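You operate a simulated robot arm through the tools that you are given. There is no shell and no other tool.

You run a simulated two-armed robot. Do the job below in one go: nothing can be reset, and whatever is moved stays where it is left.

Task
Fold the board, pack it in the purple game and band the lid.
Fine: board flat on the floor of the box, lid seated, band pressed down at both ends.

Only the result counts: the job must be done as asked and must still hold three seconds after the hand-in. Knocking over, shifting, dropping, spilling or breaking anything else fails it. Lids that push on must go on centred and level and be pressed home; caps that screw on are set level and turned clockwise until they are tight. Flat cloth is picked up by pressing the open fingertips on it (5 to 10 N) and closing them slowly along it; thin cloth reads only 2 to 8 mm in the jaws.

Robot
Two 7-joint arms with fingered hands on one trunk that stands fixed in place. Base frame: the origin is at the foot of the trunk, x ahead of it, y to its left, z up; the work surface is at about z = 930. Readings come in mm, degrees, newtons and seconds.
The left shoulder is at [50, 214, 869], the right one opposite. With the tool pointing down near the work surface each hand reaches from about 260 to 860 mm from the base axis, measured 20 degrees to its own side. Payload 3 kg a hand.
Tool frame (each hand has its own): the origin (TCP) lies between the finger pads and is the grasp point; the fingertips stand 26 mm ahead of it; z points along the fingers, y is the line along which they close. The gripper opens to 132 mm; its body begins 73 mm behind the TCP. The gripper is a hand of 3 fingers: y runs from the thumb to the fingers, the wrist lies at [0, 0, -229] in the tool frame, and closing takes about 1.5 s.
Orientation is told as [roll, pitch, yaw] about the base's x, y, z axes, in that order, counted from this pose: with the fingers straight down and closing along the base's y, the tool's x points along the base's -x, its y along +y and its z along -z.

Tools
- The arms move only by the tool step_arm. It takes "left_rows", "right_rows" or both (then of equal length, played together; a hand with none holds still); each is a list of rows, each an object of numbers (a shift or turn left out is 0, a gripper value left out holds the last): "dx", "dy", "dz": the shift along the tool's x, y, z in mm; "rx", "ry", "rz": the turn, a rotation vector about the tool's x, y, z in degrees; "claw": the finger opening in mm, from 0 to 132. In form: [{"dx": .., "dy": .., "dz": .., "rx": .., "ry": .., "rz": .., "claw": ..}, ...]. A call has 1 to 20 rows; each row shifts and turns the commanded pose from where the row before left it, along the tool's axes as they then stand. Rows are played at 5 a second. More than 50 mm and 8.6 degrees between two rows, or a gripper value outside its range, and nothing of the call is played. Where a pose cannot be reached the arm comes as near as it can. A force on the tool above 40 N (or 10 N above the force at the start of the call, whichever is more), or a blocked arm, ends the call early, and 0.2 s more pass. Each finger travels about 72 mm/s and halts on what it meets, pressing with about 27 N; the grip force reading is that of the motor and also rises with nothing between the fingers. The clock runs only during rows and for 0.2 s after the last one: add rows that do not move to give the fingers time. The reply holds the time, the measured pose of the TCP, the force on the tool along the base axes, the opening and the grip force, in the units named above and with some noise, with the torque about the TCP (base axes, N m) and any sound that the robot's microphone picked up.
- Cameras (640 x 400 px; columns grow to the right, rows downward): "scene" is now at [35.7, -15.1, 1510]; the picture's right is [-0.18, -0.98, 0.00], its down [-0.56, 0.10, -0.82] and it looks along [0.81, -0.15, -0.57] (base axes); focal length 303 px, centre (320, 200). "left" rides on the left gripper at [-62, 3, -92] in its tool frame; the picture's right is [-0.05, -1.00, 0.00], its down [0.83, -0.04, -0.56] and it looks along [0.55, -0.03, 0.83] (tool axes); focal length 230 px, centre (320, 200). "right" rides on the right gripper at [62, 3, -92] in its tool frame; the picture's right is [-0.05, 1.00, 0.00], its down [-0.83, -0.04, -0.56] and it looks along [-0.55, -0.03, 0.83] (tool axes); focal length 230 px, centre (320, 200). There is no depth. A picture from a camera that has moved, and an enlarged one, comes with that camera's place and axes in the base frame and with its lens.
- camera(camera): a new picture of that camera. It takes no simulated time.
- set_grasp(shape, hand): the hand has 3 fingers and takes this shape, open, in about a second: jaw (thumb against the fingers, like two jaws); tri (thumb and two fingers); tip (a fingertip pinch); poke (one finger out to press); point (the index stretched); flat (the hand flat); cup (the hand cupped); fist (a fist). The gripper value then closes the fingers along that shape, each until it touches; the sizes above hold for jaw. It gives what a move gives, with no picture.
- turn_head(pan, tilt): turns the head with the scene camera to pan (to the left, within 86 degrees either way) and tilt (down, from -29 to 69), counted from straight ahead of the robot. It gives what a move gives.
- close_up(camera, box): a new picture of the part [left, top, right, bottom] of that camera's present view, enlarged. It takes no simulated time.
- sign_off(): hands the job in; it is judged then, once.

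Places have to be worked out from the pictures, the camera data and where the tool is seen. Open the grippers and draw the arms clear of the work before you hand the job in, unless the task says otherwise.

The tools are called after "Request:" as name(argument=value, ...) on one line, values as JSON. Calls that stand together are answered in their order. step_arm: Moves the arms, as the interface text tells. Its arguments: {"type":"object","properties":{"left_rows":{"type":"array"},"right_rows":{"type":"array"}},"required":[]} The other tools are called the same way: set_grasp (shape, hand) gives the hand a shape; turn_head (pan, tilt) turns the head that bears the scene camera; camera (camera) takes a picture; close_up (camera, box) takes an enlarged picture of a part of a camera's view; sign_off () hands the job in.

At the start:

```text
time_s: 0.0
left_ee_pos: [433.5, -48.7, 1237.1]
left_tcp_rot: [0.0, -0.1, -29.1]
left_force: [-0.6, 0.4, -0.2]
left_moment: [0.01, 0.0, 0.01]
left_opening: 132.0
left_grasp_force: 0.1
left_shape: jaw
right_ee_pos: [351.9, -401.0, 1268.7]
right_tcp_rot: [0.0, 0.0, -29.0]
right_force: [-0.1, 0.6, 0.4]
right_moment: [-0.01, -0.02, 0.0]
right_opening: 132.0
right_grasp_force: 0.0
right_shape: jaw
head pan, tilt (commanded): [-10.4, 35.0]
```

scene: 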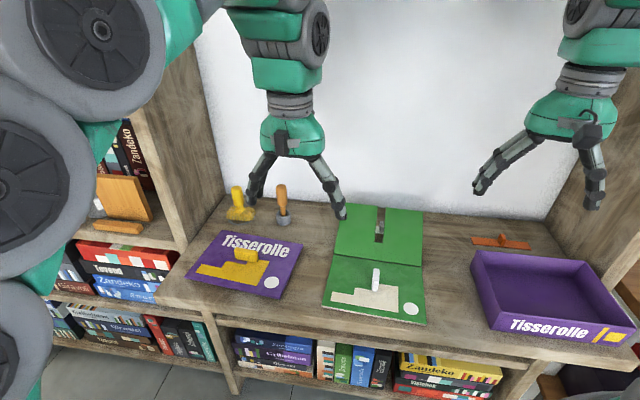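
right: 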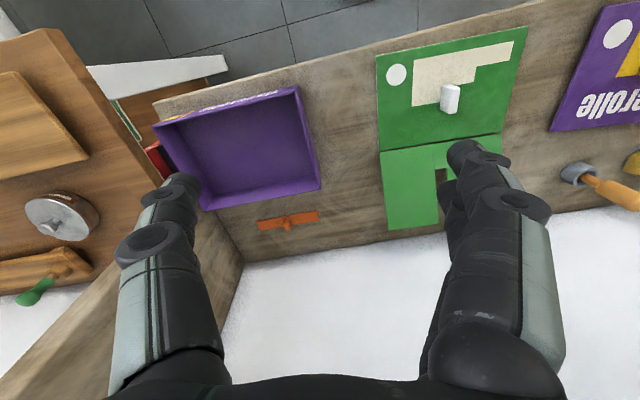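
left: 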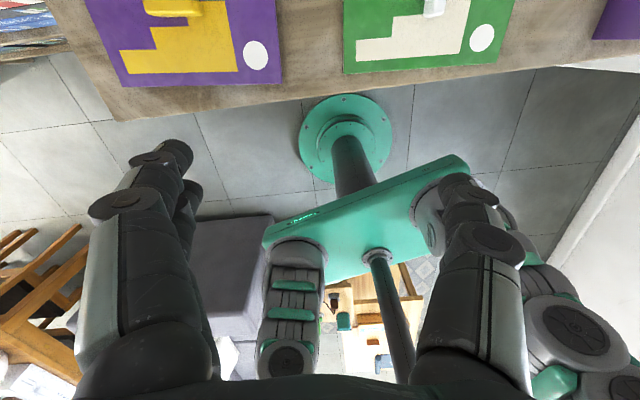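

I start by looking closely at the board, the lid, the box and the band in the scene camera before moving anything.

Request:
close_up(camera="scene", box=[300, 180, 460, 340])

Request:
close_up(camera="scene", box=[460, 220, 640, 350])

Request:
close_up(camera="scene", box=[170, 170, 330, 310])

Request:
close_up(camera="right", box=[140, 20, 560, 260])

```text
2.50 times, centred on (380, 260) of scene
camera zoom: at [35.7, -15.1, 1510.0], right [-0.18, -0.98, 0.0], down [-0.56, 0.1, -0.82], along [0.81, -0.15, -0.57], focal length 757 px, centre (170, 50)
```

zoom: 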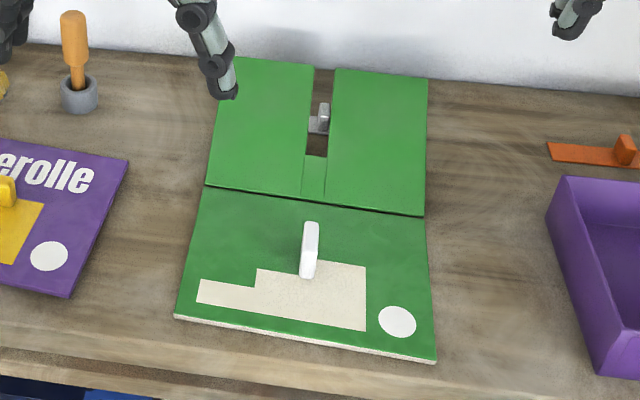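

```text
3.08 times, centred on (550, 285) of scene
camera zoom: at [35.7, -15.1, 1510.0], right [-0.18, -0.98, 0.0], down [-0.56, 0.1, -0.82], along [0.81, -0.15, -0.57], focal length 932 px, centre (-388, -62)
```

zoom: 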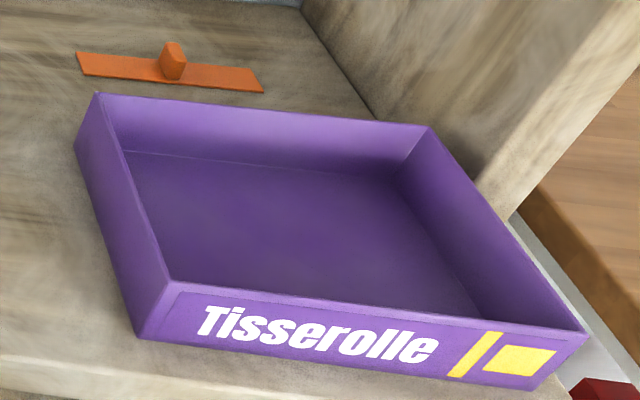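

```text
2.86 times, centred on (250, 240) of scene
camera zoom: at [35.7, -15.1, 1510.0], right [-0.18, -0.98, 0.0], down [-0.56, 0.1, -0.82], along [0.81, -0.15, -0.57], focal length 865 px, centre (520, 86)
```

zoom: 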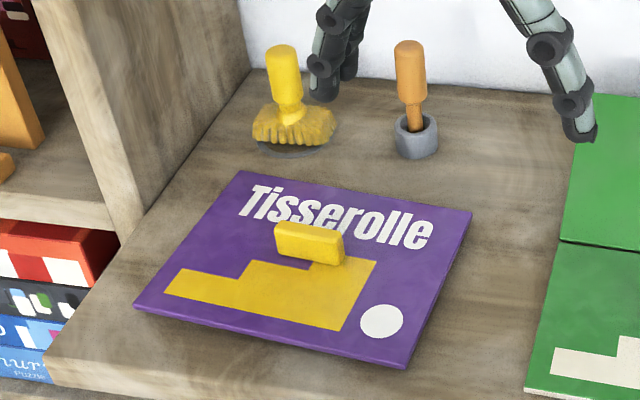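

```text
1.52 times, centred on (350, 140) of right
camera zoom: at [299.9, -367.9, 1360.9], right [0.53, 0.85, 0.0], down [0.71, -0.44, 0.56], along [0.47, -0.29, -0.83], focal length 351 px, centre (274, 291)
```

zoom: 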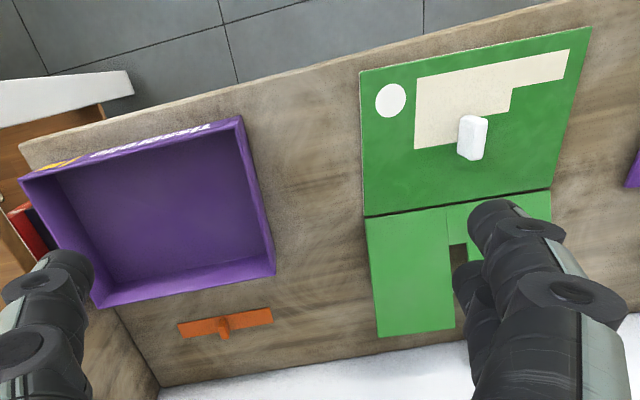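

The far half of the board seems to stand tilted up (my two-camera estimate puts its far edge near z≈1000). I zoom in on the slot and the grey thing in it, and on the band.

Request:
close_up(camera="scene", box=[350, 195, 410, 235])

Request:
close_up(camera="right", box=[370, 60, 530, 240])

Request:
close_up(camera="scene", box=[460, 225, 550, 260])

Request:
close_up(camera="scene", box=[220, 180, 300, 240])

```text
10.00 times, centred on (380, 215) of scene
camera zoom: at [35.7, -15.1, 1510.0], right [-0.18, -0.98, 0.0], down [-0.56, 0.1, -0.82], along [0.81, -0.15, -0.57], focal length 3028 px, centre (-280, 50)
```

zoom: 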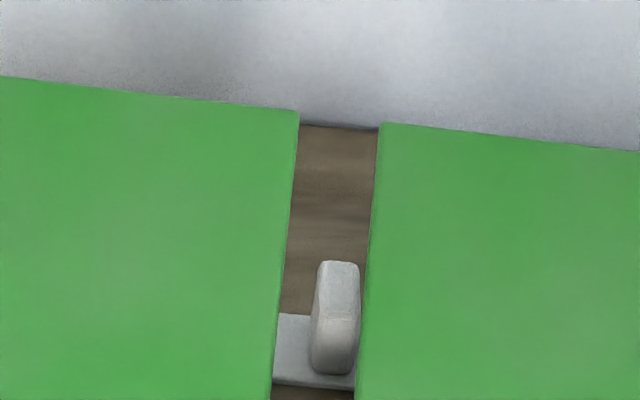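

```text
2.22 times, centred on (450, 150) of right
camera zoom: at [299.9, -367.9, 1360.9], right [0.53, 0.85, 0.0], down [0.71, -0.44, 0.56], along [0.47, -0.29, -0.83], focal length 511 px, centre (31, 311)
```

zoom: 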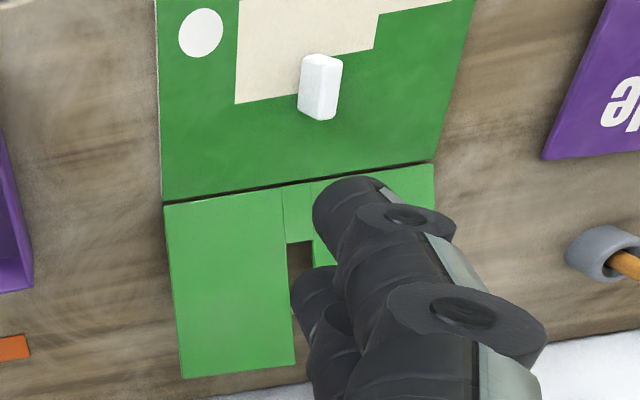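

```text
7.11 times, centred on (505, 242) of scene
camera zoom: at [35.7, -15.1, 1510.0], right [-0.18, -0.98, 0.0], down [-0.56, 0.1, -0.82], along [0.81, -0.15, -0.57], focal length 2153 px, centre (-996, -102)
```

zoom: 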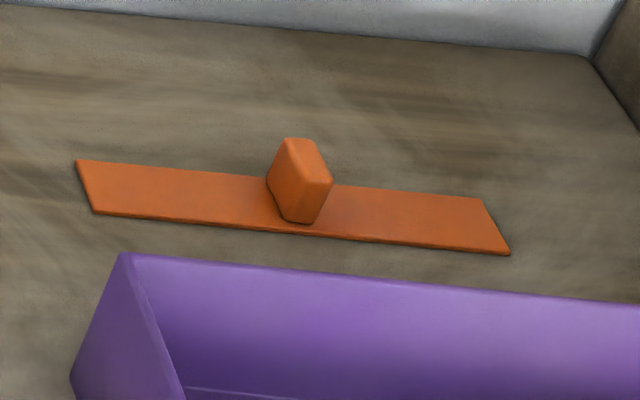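

```text
6.67 times, centred on (260, 210) of scene
camera zoom: at [35.7, -15.1, 1510.0], right [-0.18, -0.98, 0.0], down [-0.56, 0.1, -0.82], along [0.81, -0.15, -0.57], focal length 2019 px, centre (720, 133)
```

zoom: 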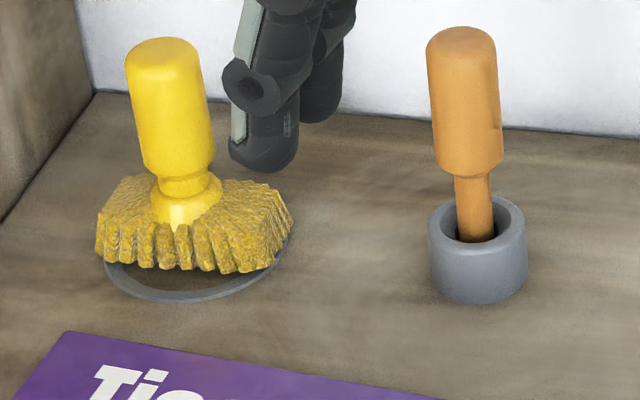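

The far half is raised about 27° on its hinge, with a slot that will straddle the white knob. A grey piece stands on the table behind it. I move the left hand up and left, off the board, so that the cameras can see everything.

Request:
step_arm(left_rows=[{"dy": 40, "dz": -10}, {"dy": 40, "dz": -10}, {"dy": 40}, {"dy": 40}, {"dx": -20}])

Request:
camera(camera="right")

Request:
camera(camera="scene")

Request:
camera(camera="left")

```text
time_s: 1.2
left_ee_pos: [521.5, 85.5, 1251.2]
left_tcp_rot: [0.0, 0.1, -29.1]
left_force: [0.2, 0.0, 0.3]
left_moment: [-0.02, -0.01, -0.07]
left_opening: 131.9
left_grasp_force: 0.0
left_shape: jaw
left hand out of reach, approached as far as the arm can: row 5
right_ee_pos: [352.6, -401.1, 1269.0]
right_tcp_rot: [0.0, 0.0, -29.1]
right_force: [0.0, 0.1, -0.4]
right_moment: [0.03, -0.01, 0.01]
right_opening: 132.2
right_grasp_force: 0.0
right_shape: jaw
head pan, tilt (commanded): [-10.4, 35.0]
```

```text
taken
camera right: at [299.8, -367.9, 1361.0], right [0.53, 0.85, 0.0], down [0.71, -0.44, 0.56], along [0.47, -0.29, -0.83], focal length 230 px, centre (320, 200)
```

right: 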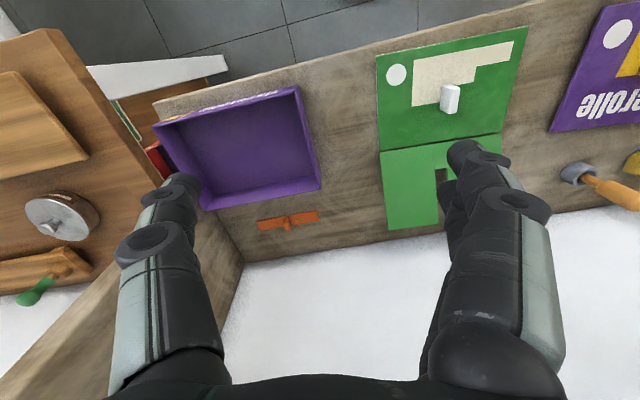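

```text
taken
camera scene: at [35.7, -15.1, 1510.0], right [-0.18, -0.98, 0.0], down [-0.56, 0.1, -0.82], along [0.81, -0.15, -0.57], focal length 303 px, centre (320, 200)
```

scene: 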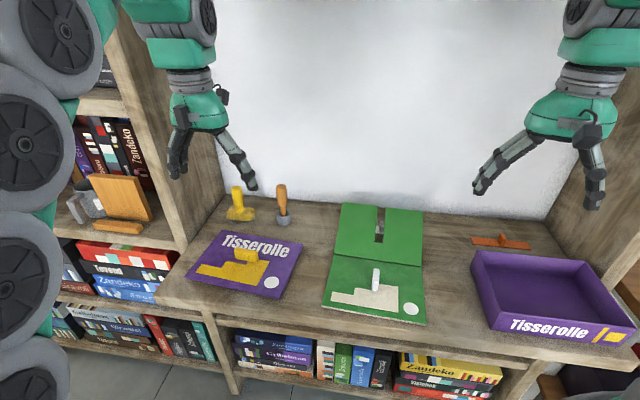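

```text
taken
camera left: at [577.4, 58.4, 1343.7], right [-0.44, -0.9, 0.0], down [-0.75, 0.37, 0.55], along [-0.5, 0.24, -0.83], focal length 230 px, centre (320, 200)
```

left: 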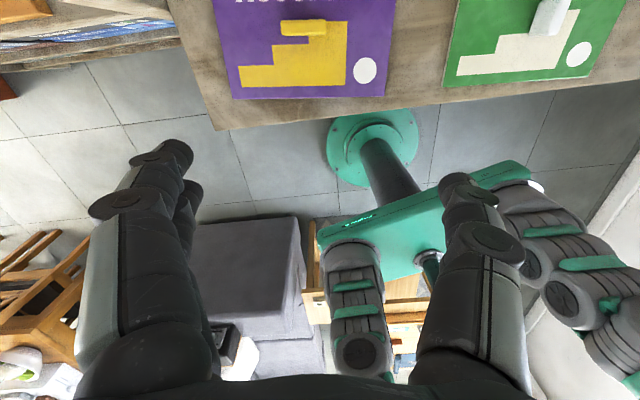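

The view is clear now, but the right hand's fingers hide the far half. I shift the right hand left so that its camera looks squarely at the board, and pull the left hand up a little to keep the hands apart.

Request:
step_arm(right_rows=[{"dx": 12, "dy": 45}, {"dx": 12, "dy": 45}, {"dx": 12, "dy": 45}, {"dx": 11, "dy": 45}, {"dx": 11, "dy": 40}])

Request:
camera(camera="right")

Request:
close_up(camera="right", box=[230, 40, 470, 250])

```text
time_s: 2.4
left_ee_pos: [522.8, 85.0, 1250.0]
left_tcp_rot: [-0.1, 0.0, -29.0]
left_force: [-0.3, 0.6, 0.0]
left_moment: [-0.03, 0.0, 0.01]
left_opening: 132.1
left_grasp_force: 0.0
left_shape: jaw
right_ee_pos: [408.1, -181.9, 1269.5]
right_tcp_rot: [-0.2, 0.1, -29.2]
right_force: [0.1, -0.2, -0.3]
right_moment: [-0.02, -0.01, 0.02]
right_opening: 131.8
right_grasp_force: 0.1
right_shape: jaw
head pan, tilt (commanded): [-10.4, 35.0]
```

```text
taken
camera right: at [356.1, -147.8, 1361.6], right [0.53, 0.85, 0.0], down [0.7, -0.44, 0.56], along [0.47, -0.3, -0.83], focal length 230 px, centre (320, 200)
```

right: 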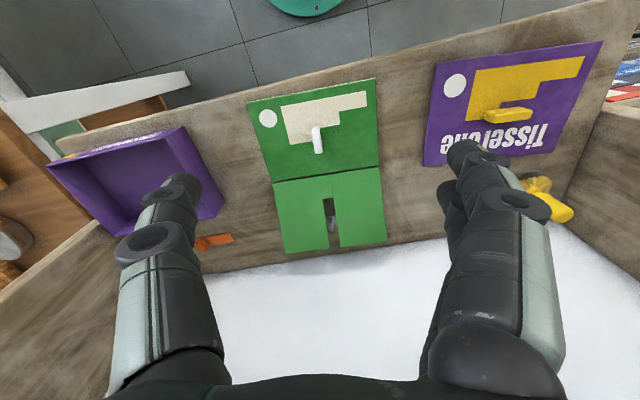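

```text
1.90 times, centred on (350, 145) of right
camera zoom: at [356.1, -147.8, 1361.6], right [0.53, 0.85, 0.0], down [0.7, -0.44, 0.56], along [0.47, -0.3, -0.83], focal length 438 px, centre (263, 305)
```

zoom: 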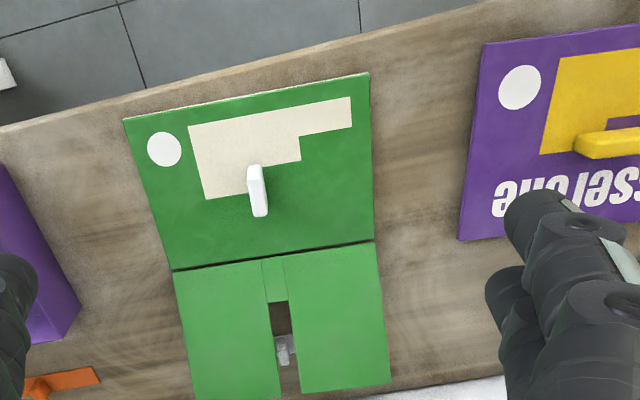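

The board's front half has its corners near (438,-93), (357,-300), (506,-361) and (589,-154), a yaw of about -22°. Next I look closer at the slot, the knob, the lid and its handle.

Request:
close_up(camera="right", box=[295, 115, 365, 160])

Request:
close_up(camera="right", box=[310, 185, 360, 250])

Request:
close_up(camera="left", box=[200, 0, 400, 110])

Request:
close_up(camera="scene", box=[180, 220, 310, 310])

```text
8.89 times, centred on (330, 138) of right
camera zoom: at [356.1, -147.8, 1361.6], right [0.53, 0.85, 0.0], down [0.7, -0.44, 0.56], along [0.47, -0.3, -0.83], focal length 2045 px, centre (231, 756)
```

zoom: 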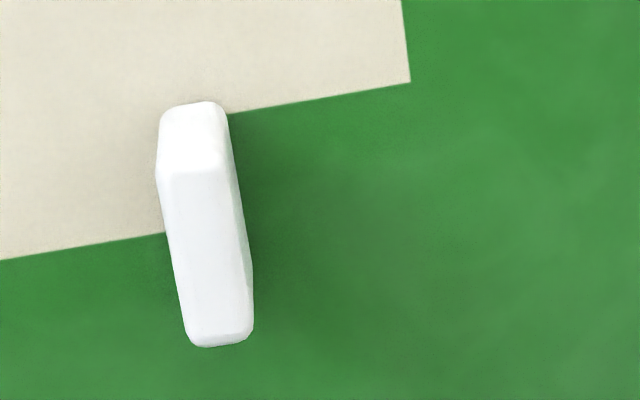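

```text
6.15 times, centred on (335, 218) of right
camera zoom: at [356.1, -147.8, 1361.6], right [0.53, 0.85, 0.0], down [0.7, -0.44, 0.56], along [0.47, -0.3, -0.83], focal length 1416 px, centre (228, 92)
```

zoom: 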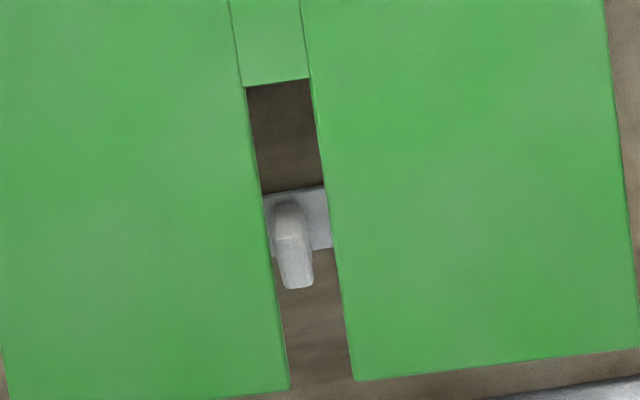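

```text
3.20 times, centred on (300, 55) of left
camera zoom: at [577.3, 58.1, 1343.4], right [-0.44, -0.9, 0.0], down [-0.75, 0.37, 0.56], along [-0.5, 0.24, -0.83], focal length 736 px, centre (384, 664)
```

zoom: 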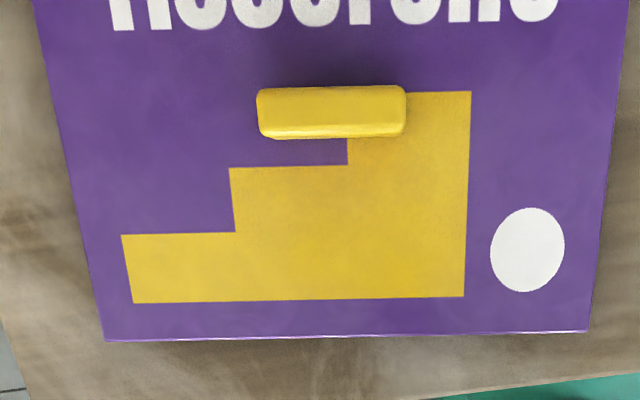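

```text
4.44 times, centred on (245, 265) of scene
camera zoom: at [35.7, -15.1, 1510.0], right [-0.18, -0.98, 0.0], down [-0.56, 0.1, -0.82], along [0.81, -0.15, -0.57], focal length 1346 px, centre (653, -89)
```

zoom: 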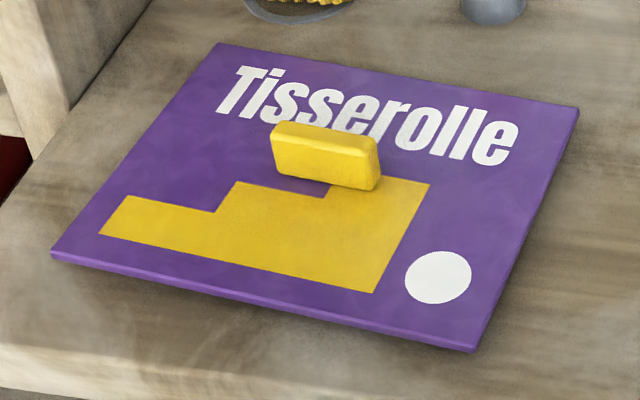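

The knob is about 14×36 mm, long in the depth direction, and the slot is about 25 mm wide. I move the right hand over to the right of the raised half and tilt it so that the closed fingers point left and slightly down. From there it can lift the far edge from beneath.

Request:
step_arm(right_rows=[{"rz": -7.2, "claw": 0}, {"dx": -35.6, "dy": -25.2, "dz": 20}, {"dx": -35.6, "dy": -25.2, "dz": 20}, {"dx": -35.6, "dy": -25.2, "dz": 20}, {"dx": -35.6, "dy": -25.2, "dz": 20}, {"dx": -35.6, "dy": -25.2, "dz": 20}, {"dx": -35.6, "dy": -25.2, "dz": 20}, {"dx": -35.6, "dy": -25.2, "dz": 20}, {"dx": -35.6, "dy": -25.2, "dz": 20}, {"rx": -8.4}, {"rx": -8.4}, {"rx": -8.4}, {"rx": -8.4}])

Request:
camera(camera="scene")

Request:
camera(camera="right")

```text
time_s: 5.2
left_ee_pos: [521.7, 84.9, 1249.6]
left_tcp_rot: [0.0, 0.0, -29.0]
left_force: [0.7, 0.7, 0.1]
left_moment: [-0.02, -0.01, 0.01]
left_opening: 131.6
left_grasp_force: 0.0
left_shape: jaw
right_ee_pos: [597.9, -473.9, 1108.6]
right_tcp_rot: [33.8, 0.0, -22.0]
right_force: [0.6, -0.3, -0.2]
right_moment: [0.0, 0.01, -0.02]
right_opening: 0.1
right_grasp_force: 27.0
right_shape: jaw
head pan, tilt (commanded): [-10.4, 35.0]
```

```text
taken
camera scene: at [35.7, -15.1, 1510.0], right [-0.18, -0.98, 0.0], down [-0.56, 0.1, -0.82], along [0.81, -0.15, -0.57], focal length 303 px, centre (320, 200)
```

scene: 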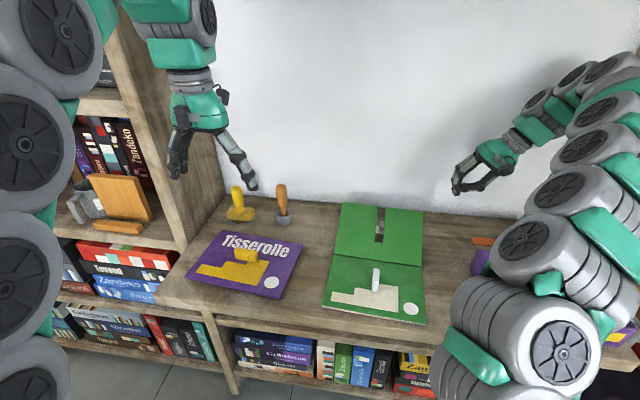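

```text
taken
camera right: at [522.2, -495.3, 1186.6], right [0.36, 0.75, 0.55], down [0.64, -0.63, 0.44], along [0.68, 0.2, -0.71], focal length 230 px, centre (320, 200)
```

right: 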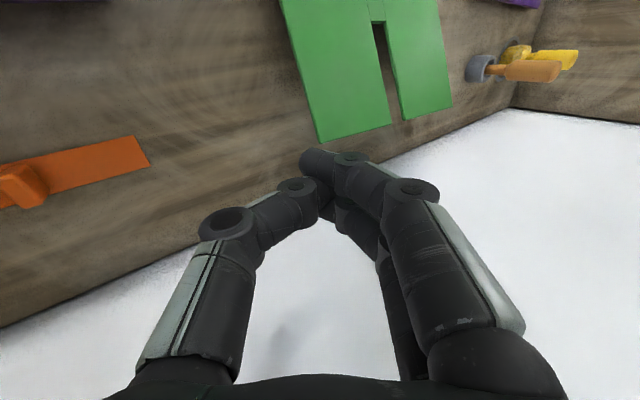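

The tilt works and the hand is clear. I complete the tilt to about 65° and lower part of the way, then check with the camera.

Request:
step_arm(right_rows=[{"rx": -7.8}, {"rx": -7.8}, {"rx": -7.8}, {"rx": -7.8}, {"dy": -27.2, "dz": 12.7}, {"dy": -27.2, "dz": 12.7}, {}])

Request:
camera(camera="scene")

Request:
camera(camera="right")

```text
time_s: 6.8
left_ee_pos: [522.0, 85.0, 1250.4]
left_tcp_rot: [0.0, 0.0, -29.2]
left_force: [0.0, 0.0, -0.4]
left_moment: [0.0, 0.03, -0.01]
left_opening: 131.9
left_grasp_force: 0.1
left_shape: jaw
right_ee_pos: [597.0, -473.5, 1047.0]
right_tcp_rot: [64.8, 0.0, -21.8]
right_force: [0.1, 0.5, 0.6]
right_moment: [0.0, -0.01, -0.02]
right_opening: 0.0
right_grasp_force: 27.4
right_shape: jaw
head pan, tilt (commanded): [-10.4, 35.0]
```

```text
taken
camera scene: at [35.7, -15.1, 1510.0], right [-0.18, -0.98, 0.0], down [-0.56, 0.1, -0.82], along [0.81, -0.15, -0.57], focal length 303 px, centre (320, 200)
```

scene: 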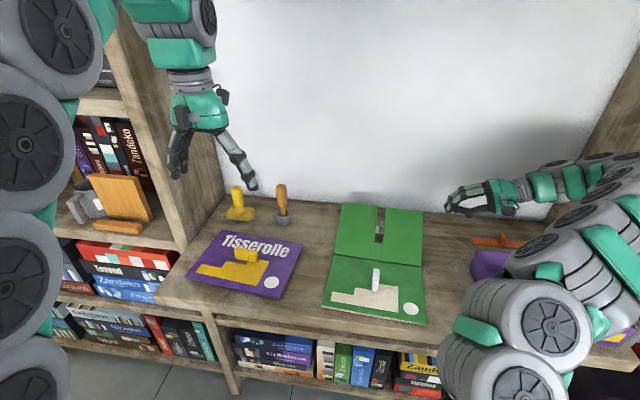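

```text
taken
camera right: at [509.4, -526.6, 1090.0], right [0.21, 0.38, 0.9], down [0.58, -0.79, 0.2], along [0.79, 0.48, -0.38], focal length 230 px, centre (320, 200)
```

right: 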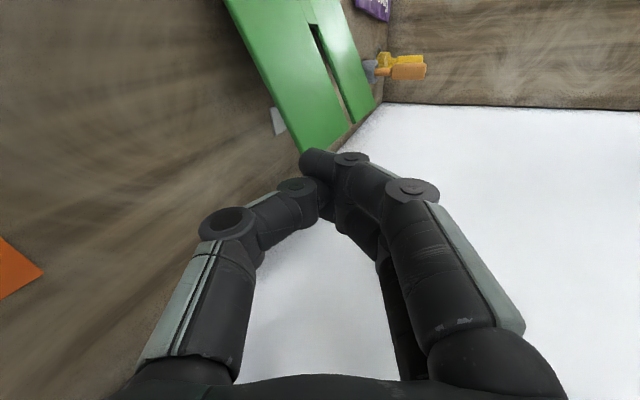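

The grey plate's end shows just under the panel's right side. I take a closer look to make sure my finger will not touch it.

Request:
close_up(camera="right", box=[220, 60, 400, 180])

Request:
close_up(camera="scene", box=[400, 160, 560, 300])

```text
3.33 times, centred on (310, 120) of right
camera zoom: at [509.4, -526.6, 1090.0], right [0.21, 0.38, 0.9], down [0.58, -0.79, 0.2], along [0.79, 0.48, -0.38], focal length 767 px, centre (353, 467)
```

zoom: 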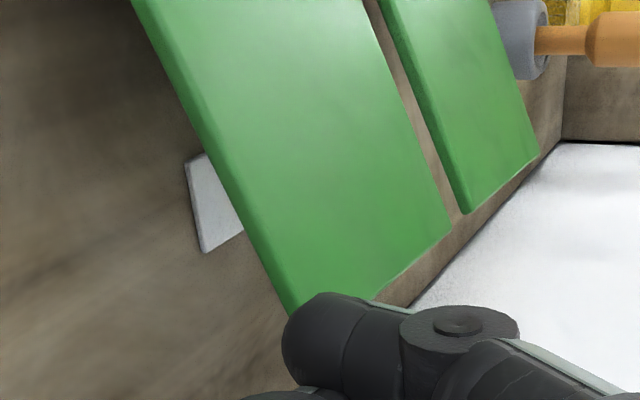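

```text
2.86 times, centred on (480, 230) of scene
camera zoom: at [35.7, -15.1, 1510.0], right [-0.18, -0.98, 0.0], down [-0.56, 0.1, -0.82], along [0.81, -0.15, -0.57], focal length 865 px, centre (-137, 114)
```

zoom: 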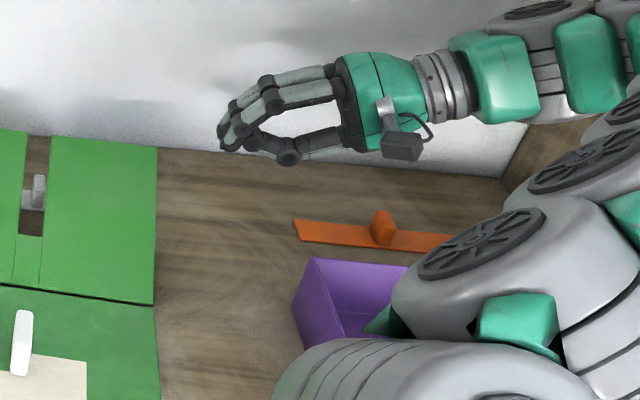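

The grey plate's right end is at about (648,-360), roughly 50 mm inside the panel's edge, so a shallow finger tip stays clear of it. The closed jaws look thick, so I try the "point" shape here in free space to get one slim finger.

Request:
set_grasp(hand="right", shape="point")

Request:
camera(camera="right")

Request:
close_up(camera="scene", box=[400, 160, 560, 300])

```text
time_s: 7.7
left_ee_pos: [520.6, 84.4, 1250.6]
left_tcp_rot: [0.0, -0.1, -29.1]
left_force: [-1.7, -0.9, -0.6]
left_moment: [0.02, 0.03, 0.02]
left_opening: 132.0
left_grasp_force: 0.0
left_shape: jaw
right_ee_pos: [597.0, -472.4, 1047.3]
right_tcp_rot: [64.8, 0.0, -21.9]
right_force: [-0.3, 0.1, -0.1]
right_moment: [-0.01, -0.01, -0.02]
right_opening: 0.0
right_grasp_force: 0.1
right_shape: point
head pan, tilt (commanded): [-10.4, 35.0]
```

```text
taken
camera right: at [509.5, -526.6, 1090.2], right [0.21, 0.38, 0.9], down [0.58, -0.79, 0.2], along [0.79, 0.48, -0.38], focal length 230 px, centre (320, 200)
```

right: 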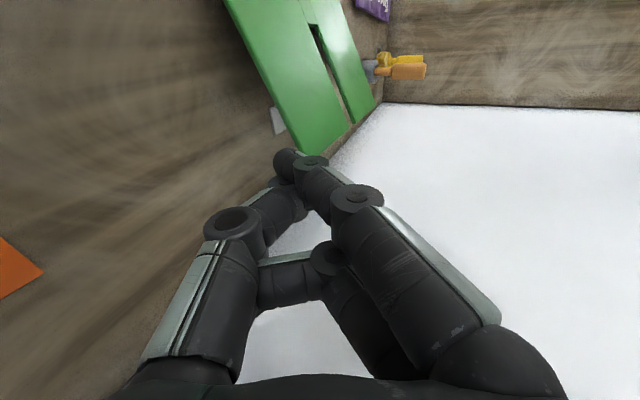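

```text
2.86 times, centred on (480, 230) of scene
camera zoom: at [35.7, -15.1, 1510.0], right [-0.18, -0.98, 0.0], down [-0.56, 0.1, -0.82], along [0.81, -0.15, -0.57], focal length 865 px, centre (-137, 114)
```

zoom: 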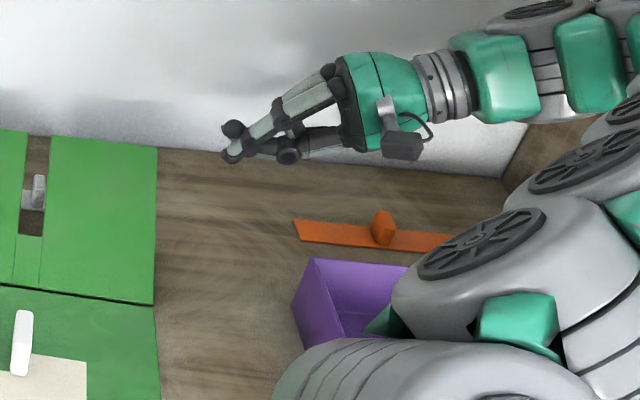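

The shape seems to be held closed. I open it fully within "point" to see how the fingers spread.

Request:
step_arm(right_rows=[{"claw": 132}, {}, {}, {}, {}, {}, {}, {}])

Request:
camera(camera="right")

Request:
close_up(camera="scene", box=[400, 160, 560, 300])

```text
time_s: 9.5
left_ee_pos: [521.6, 85.2, 1250.2]
left_tcp_rot: [0.0, 0.0, -29.1]
left_force: [-0.5, -0.8, 0.0]
left_moment: [0.02, -0.01, 0.02]
left_opening: 131.8
left_grasp_force: 0.0
left_shape: jaw
right_ee_pos: [596.4, -472.4, 1048.5]
right_tcp_rot: [64.9, 0.0, -21.9]
right_force: [-0.2, -0.2, -0.1]
right_moment: [-0.05, -0.01, -0.01]
right_opening: 0.0
right_grasp_force: 0.0
right_shape: point
head pan, tilt (commanded): [-10.4, 35.0]
```

```text
taken
camera right: at [509.5, -526.6, 1090.2], right [0.21, 0.38, 0.9], down [0.58, -0.79, 0.2], along [0.79, 0.48, -0.38], focal length 230 px, centre (320, 200)
```

right: 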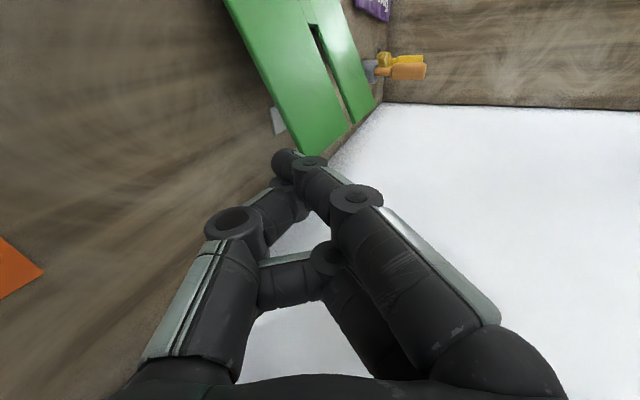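

```text
2.86 times, centred on (480, 230) of scene
camera zoom: at [35.7, -15.1, 1510.0], right [-0.18, -0.98, 0.0], down [-0.56, 0.1, -0.82], along [0.81, -0.15, -0.57], focal length 865 px, centre (-137, 114)
```

zoom: 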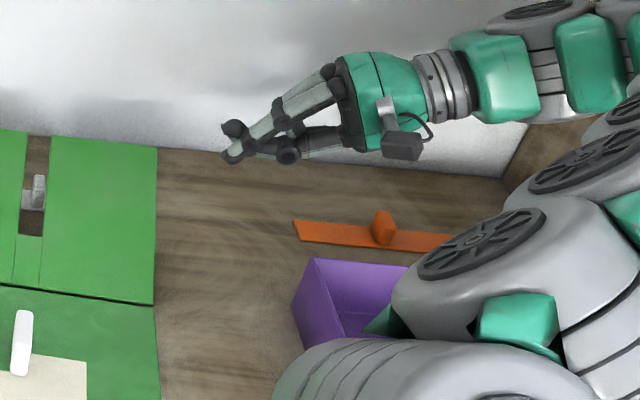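

"Point" still holds the thumb beside the index finger. I check the "flat" and "poke" shapes too, still in free space.

Request:
set_grasp(hand="right", shape="poke")

Request:
close_up(camera="scene", box=[420, 160, 520, 240])

Request:
camera(camera="right")

Request:
set_grasp(hand="right", shape="flat")

Request:
close_up(camera="scene", box=[420, 160, 520, 240])

Request:
camera(camera="right")

```text
time_s: 10.4
left_ee_pos: [521.0, 85.4, 1250.3]
left_tcp_rot: [0.1, 0.0, -29.1]
left_force: [0.5, 0.7, 0.3]
left_moment: [-0.02, 0.01, -0.01]
left_opening: 132.1
left_grasp_force: 0.0
left_shape: jaw
right_ee_pos: [595.9, -474.1, 1048.1]
right_tcp_rot: [64.7, -0.1, -21.8]
right_force: [0.5, 1.1, -0.6]
right_moment: [-0.03, -0.01, -0.02]
right_opening: 0.0
right_grasp_force: 0.1
right_shape: poke
head pan, tilt (commanded): [-10.4, 35.0]
```

```text
5.00 times, centred on (470, 200) of scene
camera zoom: at [35.7, -15.1, 1510.0], right [-0.18, -0.98, 0.0], down [-0.56, 0.1, -0.82], along [0.81, -0.15, -0.57], focal length 1514 px, centre (-430, 200)
```

zoom: 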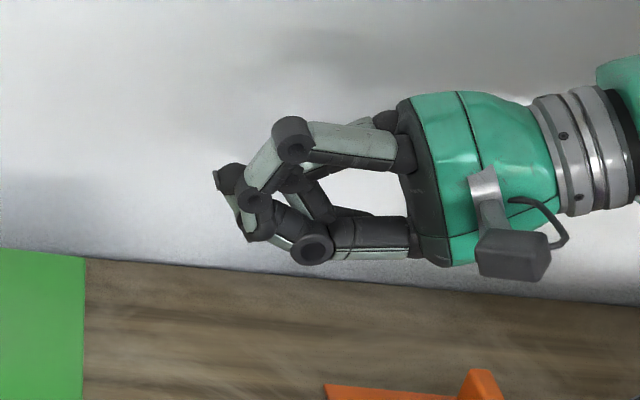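

```text
taken
camera right: at [509.5, -526.7, 1090.2], right [0.21, 0.38, 0.9], down [0.58, -0.79, 0.2], along [0.79, 0.48, -0.38], focal length 230 px, centre (320, 200)
```

right: 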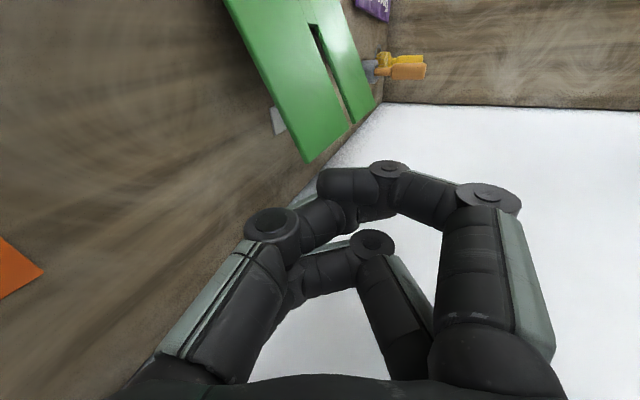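

```text
time_s: 11.3
left_ee_pos: [522.0, 84.7, 1250.6]
left_tcp_rot: [0.0, 0.1, -29.1]
left_force: [-0.8, 0.4, 0.1]
left_moment: [0.0, 0.05, -0.02]
left_opening: 132.0
left_grasp_force: 0.1
left_shape: jaw
right_ee_pos: [598.2, -473.1, 1047.7]
right_tcp_rot: [64.8, -0.1, -21.8]
right_force: [0.4, -0.6, -0.7]
right_moment: [-0.03, -0.02, -0.01]
right_opening: 126.2
right_grasp_force: 0.0
right_shape: flat
head pan, tilt (commanded): [-10.4, 35.0]
```

```text
5.00 times, centred on (470, 200) of scene
camera zoom: at [35.7, -15.1, 1510.0], right [-0.18, -0.98, 0.0], down [-0.56, 0.1, -0.82], along [0.81, -0.15, -0.57], focal length 1514 px, centre (-430, 200)
```

zoom: 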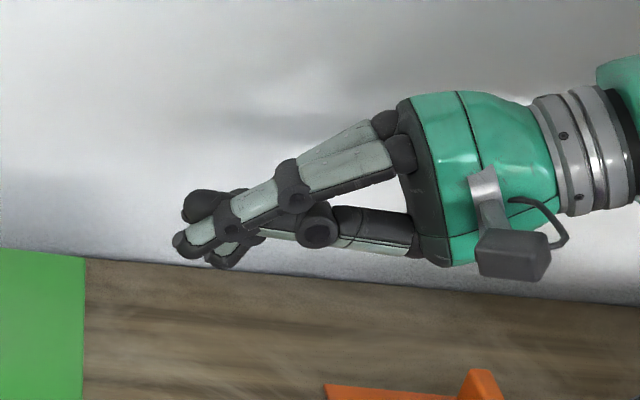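

```text
taken
camera right: at [509.5, -526.6, 1090.3], right [0.21, 0.38, 0.9], down [0.58, -0.79, 0.2], along [0.79, 0.48, -0.38], focal length 230 px, centre (320, 200)
```

right: 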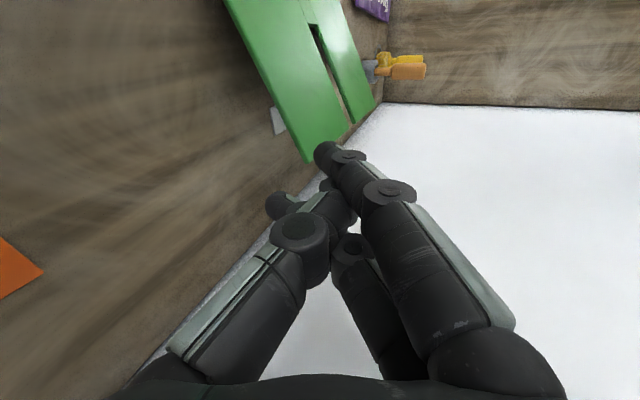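

None of the other shapes is slimmer at the tip, so I go back to jaw, closed, and use just the tips. I finish the tilt at 70° and lower to z≈965 to the right of the panel, staying outside its edge.

Request:
set_grasp(hand="right", shape="jaw")

Request:
step_arm(right_rows=[{"claw": 0, "rx": -5.2}, {}, {}, {}, {}, {}, {}, {}])

```text
time_s: 12.2
left_ee_pos: [521.5, 84.1, 1249.9]
left_tcp_rot: [0.0, 0.0, -29.2]
left_force: [1.3, 0.9, -0.5]
left_moment: [0.02, 0.0, 0.03]
left_opening: 132.2
left_grasp_force: 0.1
left_shape: jaw
right_ee_pos: [597.3, -473.8, 1048.4]
right_tcp_rot: [64.8, 0.0, -21.9]
right_force: [1.3, -0.3, -0.7]
right_moment: [-0.02, -0.03, 0.01]
right_opening: 131.9
right_grasp_force: 0.1
right_shape: jaw
head pan, tilt (commanded): [-10.4, 35.0]
```

```text
time_s: 14.0
left_ee_pos: [521.1, 85.4, 1251.2]
left_tcp_rot: [0.0, -0.1, -29.1]
left_force: [-0.8, -0.4, -0.9]
left_moment: [0.0, 0.01, -0.01]
left_opening: 131.9
left_grasp_force: 0.1
left_shape: jaw
right_ee_pos: [596.1, -474.0, 1048.3]
right_tcp_rot: [70.0, 0.0, -21.9]
right_force: [0.3, -0.2, 0.2]
right_moment: [-0.01, -0.03, -0.02]
right_opening: 0.0
right_grasp_force: 27.4
right_shape: jaw
head pan, tilt (commanded): [-10.4, 35.0]
```

To keep more height over the band, I go back to a 60° tilt. I move to a point just right of the panel's edge and then go straight down to z≈967.

Request:
step_arm(right_rows=[{"rx": 5}, {"rx": 5}, {"dx": -4.9, "dy": 12.7, "dz": 21.9}, {"dy": -23.4, "dz": 13.5}, {"dy": -23.4, "dz": 13.5}, {"dy": -23.4, "dz": 13.5}, {}])

Request:
camera(camera="right")

Request:
close_up(camera="scene", box=[400, 180, 560, 300])

```text
time_s: 15.6
left_ee_pos: [521.9, 84.1, 1250.1]
left_tcp_rot: [0.1, 0.0, -29.2]
left_force: [-0.2, 0.8, 0.0]
left_moment: [-0.01, 0.01, -0.02]
left_opening: 131.8
left_grasp_force: 0.1
left_shape: jaw
right_ee_pos: [611.3, -451.5, 967.0]
right_tcp_rot: [60.0, 0.0, -21.9]
right_force: [-0.1, 0.3, 0.1]
right_moment: [0.0, -0.01, -0.02]
right_opening: 0.0
right_grasp_force: 26.5
right_shape: jaw
head pan, tilt (commanded): [-10.4, 35.0]
```

```text
taken
camera right: at [524.7, -501.6, 1016.1], right [0.23, 0.44, 0.86], down [0.58, -0.78, 0.24], along [0.78, 0.45, -0.44], focal length 230 px, centre (320, 200)
```

right: 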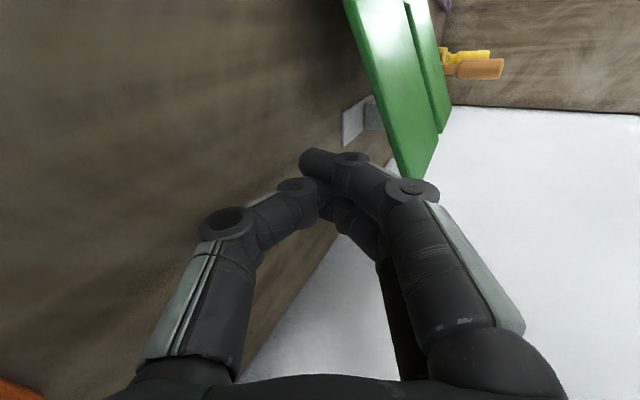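

```text
3.33 times, centred on (480, 240) of scene
camera zoom: at [35.7, -15.1, 1510.0], right [-0.18, -0.98, 0.0], down [-0.56, 0.1, -0.82], along [0.81, -0.15, -0.57], focal length 1009 px, centre (-213, 67)
```

zoom: 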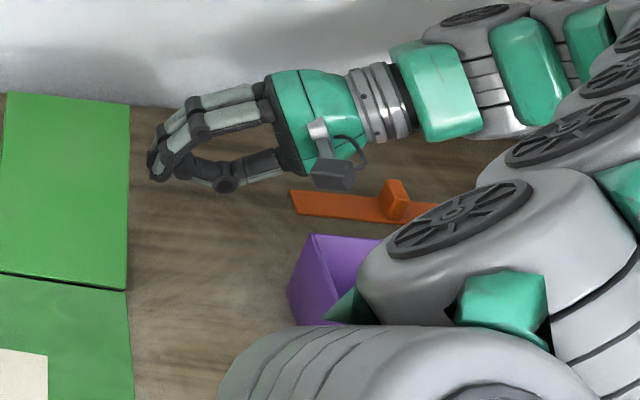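

The tips are just right of the panel at about the right height. I zoom in under the panel to check the clearance and the grey piece before sliding in.

Request:
close_up(camera="right", box=[280, 40, 480, 220])

```text
2.22 times, centred on (380, 130) of right
camera zoom: at [524.7, -501.6, 1016.1], right [0.23, 0.44, 0.86], down [0.58, -0.78, 0.24], along [0.78, 0.45, -0.44], focal length 511 px, centre (187, 356)
```

zoom: 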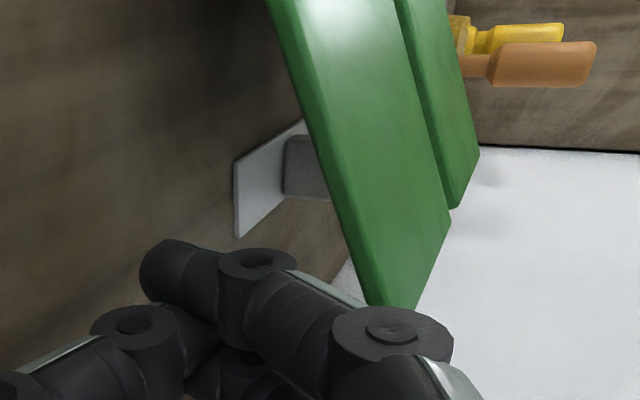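

Clearance looks good: the panel's corner is near z≈997 and the tips are at z≈954. I slide the tips in under the edge by about 40 mm, keeping the height constant.

Request:
step_arm(right_rows=[{"dy": 10, "dz": 17.3}, {"dy": 11, "dz": 19}, {}])

Request:
close_up(camera="right", box=[240, 40, 480, 240])

Request:
close_up(camera="scene", box=[320, 180, 480, 300])

```text
time_s: 16.4
left_ee_pos: [521.0, 84.4, 1251.0]
left_tcp_rot: [0.0, 0.0, -29.1]
left_force: [-0.9, -0.1, 0.5]
left_moment: [0.05, 0.03, 0.01]
left_opening: 132.0
left_grasp_force: 0.1
left_shape: jaw
right_ee_pos: [627.1, -412.7, 968.3]
right_tcp_rot: [60.1, 0.0, -21.8]
right_force: [0.0, -1.1, -0.8]
right_moment: [0.01, -0.02, 0.01]
right_opening: 0.0
right_grasp_force: 26.4
right_shape: jaw
head pan, tilt (commanded): [-10.4, 35.0]
```

```text
2.00 times, centred on (360, 140) of right
camera zoom: at [540.7, -462.7, 1016.5], right [0.23, 0.44, 0.86], down [0.58, -0.78, 0.24], along [0.78, 0.45, -0.44], focal length 460 px, centre (240, 320)
```

zoom: 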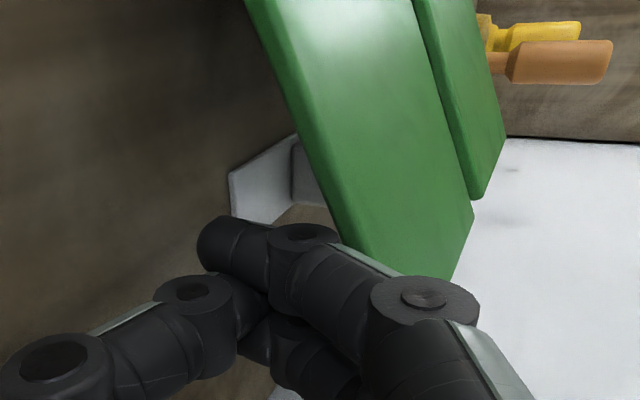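

```text
3.33 times, centred on (400, 240) of scene
camera zoom: at [35.7, -15.1, 1510.0], right [-0.18, -0.98, 0.0], down [-0.56, 0.1, -0.82], along [0.81, -0.15, -0.57], focal length 1009 px, centre (53, 67)
```

zoom: 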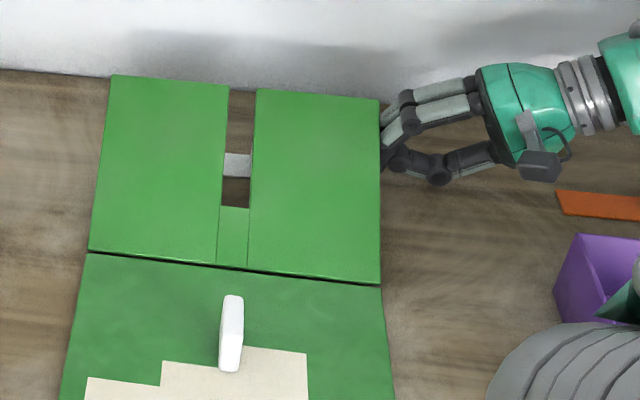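

The tips have met the panel's underside; the board slid about 9 mm to the left and the panel has already risen slightly. Now I lift along an arc about the hinge, slowly, up to about 45°.

Request:
step_arm(right_rows=[{"dx": 3.6, "dy": 9.9, "dz": -5.7}, {"dx": 4.5, "dy": 9.5, "dz": -5.5}, {"dx": 5.6, "dy": 9.2, "dz": -5.3}, {"dx": 6.4, "dy": 8.7, "dz": -5.05}, {"dx": 7.3, "dy": 8.2, "dz": -4.75}, {"dx": 8.0, "dy": 7.6, "dz": -4.4}, {}])

Request:
camera(camera="scene")

Request:
camera(camera="right")

```text
time_s: 18.0
left_ee_pos: [521.0, 84.7, 1250.0]
left_tcp_rot: [0.0, 0.0, -29.1]
left_force: [-0.4, -0.1, 0.5]
left_moment: [0.03, -0.02, -0.02]
left_opening: 131.9
left_grasp_force: 0.0
left_shape: jaw
right_ee_pos: [594.6, -399.2, 1028.7]
right_tcp_rot: [60.0, 0.0, -21.7]
right_force: [-0.3, -1.5, 0.2]
right_moment: [0.0, -0.01, 0.03]
right_opening: 0.0
right_grasp_force: 27.1
right_shape: jaw
head pan, tilt (commanded): [-10.4, 35.0]
```

```text
taken
camera scene: at [35.7, -15.1, 1510.0], right [-0.18, -0.98, 0.0], down [-0.56, 0.1, -0.82], along [0.81, -0.15, -0.57], focal length 303 px, centre (320, 200)
```

scene: 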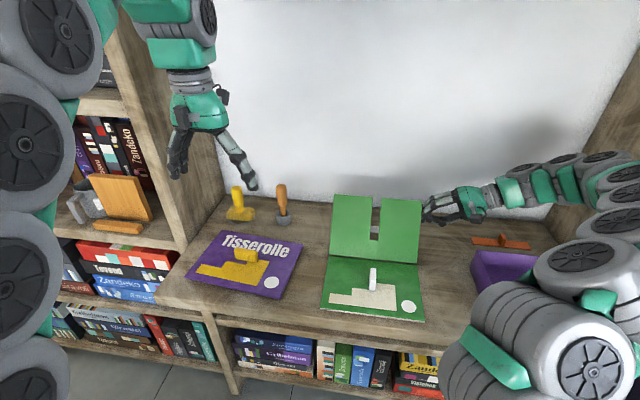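

```text
taken
camera right: at [507.9, -449.4, 1078.4], right [0.23, 0.44, 0.86], down [0.58, -0.78, 0.24], along [0.78, 0.45, -0.44], focal length 230 px, centre (320, 200)
```

right: 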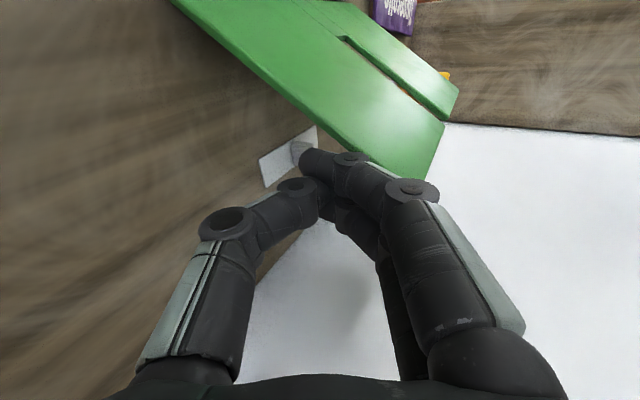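

The panel is lifting cleanly, now at about 55°, and nothing else has been touched. I continue the arc up to about vertical.

Request:
step_arm(right_rows=[{"dx": 8.8, "dy": 6.9, "dz": -4}, {"dx": 9.5, "dy": 6.3, "dz": -3.65}, {"dx": 10.1, "dy": 5.5, "dz": -3.2}, {"dx": 10.6, "dy": 4.8, "dz": -2.8}, {"dx": 11, "dy": 3.9, "dz": -2.25}, {"dx": 11.4, "dy": 3.1, "dz": -1.8}, {}])

Request:
camera(camera="scene")

Request:
camera(camera="right")

```text
time_s: 19.6
left_ee_pos: [520.8, 84.9, 1250.0]
left_tcp_rot: [-0.1, 0.0, -29.1]
left_force: [0.1, 0.2, -0.2]
left_moment: [0.01, 0.0, 0.01]
left_opening: 131.9
left_grasp_force: 0.0
left_shape: jaw
right_ee_pos: [537.3, -376.7, 1065.6]
right_tcp_rot: [60.0, -0.1, -21.9]
right_force: [-0.8, 0.2, 0.0]
right_moment: [0.01, 0.01, -0.01]
right_opening: 0.0
right_grasp_force: 26.9
right_shape: jaw
head pan, tilt (commanded): [-10.4, 35.0]
```

```text
taken
camera scene: at [35.7, -15.1, 1510.0], right [-0.18, -0.98, 0.0], down [-0.56, 0.1, -0.82], along [0.81, -0.15, -0.57], focal length 303 px, centre (320, 200)
```

scene: 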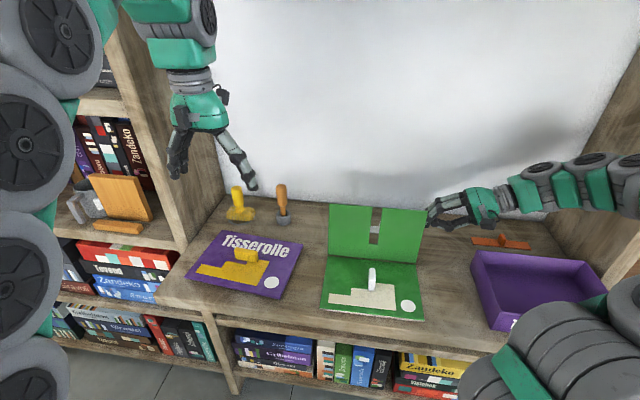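

```text
taken
camera right: at [450.9, -426.5, 1113.4], right [0.23, 0.44, 0.86], down [0.58, -0.78, 0.24], along [0.78, 0.45, -0.44], focal length 230 px, centre (320, 200)
```

right: 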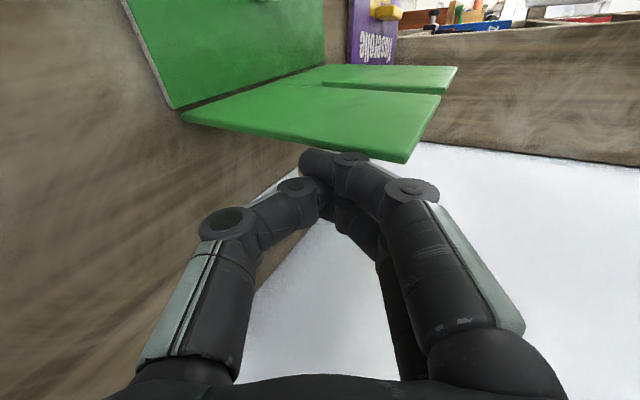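

The panel is now about upright. I keep pushing it over toward the robot past vertical, in small steps.

Request:
step_arm(right_rows=[{"dx": 11.7, "dy": 2.3, "dz": -1.3}, {"dx": 11.9, "dy": 1.4, "dz": -0.8}, {"dx": 11.9, "dy": 0.4, "dz": -0.25}, {"dx": 11.9, "dy": -0.4, "dz": 0.25}, {"dx": 11.9, "dy": -1.4, "dz": 0.8}, {}])

Request:
camera(camera="scene")

Request:
camera(camera="right")

```text
time_s: 21.0
left_ee_pos: [521.1, 85.0, 1249.6]
left_tcp_rot: [0.0, 0.0, -29.1]
left_force: [0.4, 0.3, -1.0]
left_moment: [-0.02, 0.03, 0.0]
left_opening: 131.9
left_grasp_force: 0.1
left_shape: jaw
right_ee_pos: [481.8, -355.4, 1066.6]
right_tcp_rot: [60.0, 0.0, -21.9]
right_force: [0.3, -0.3, -0.3]
right_moment: [0.02, -0.01, 0.0]
right_opening: 0.0
right_grasp_force: 27.1
right_shape: jaw
head pan, tilt (commanded): [-10.4, 35.0]
```

```text
taken
camera scene: at [35.7, -15.1, 1510.0], right [-0.18, -0.98, 0.0], down [-0.56, 0.1, -0.82], along [0.81, -0.15, -0.57], focal length 303 px, centre (320, 200)
```

scene: 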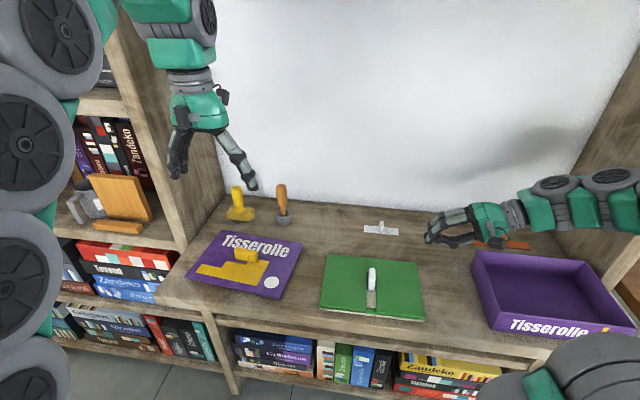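

```text
taken
camera right: at [395.6, -404.7, 1115.6], right [0.23, 0.44, 0.86], down [0.58, -0.78, 0.24], along [0.78, 0.45, -0.44], focal length 230 px, centre (320, 200)
```

right: 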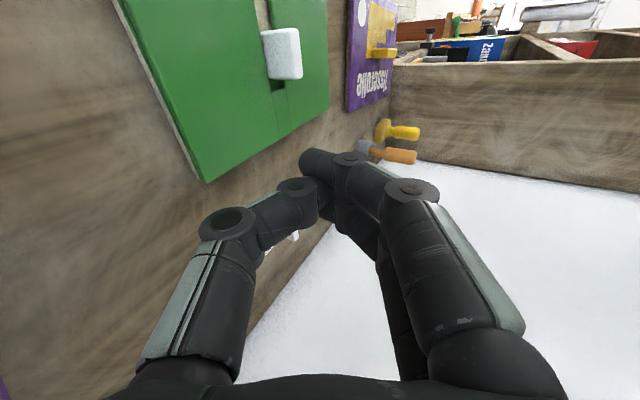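

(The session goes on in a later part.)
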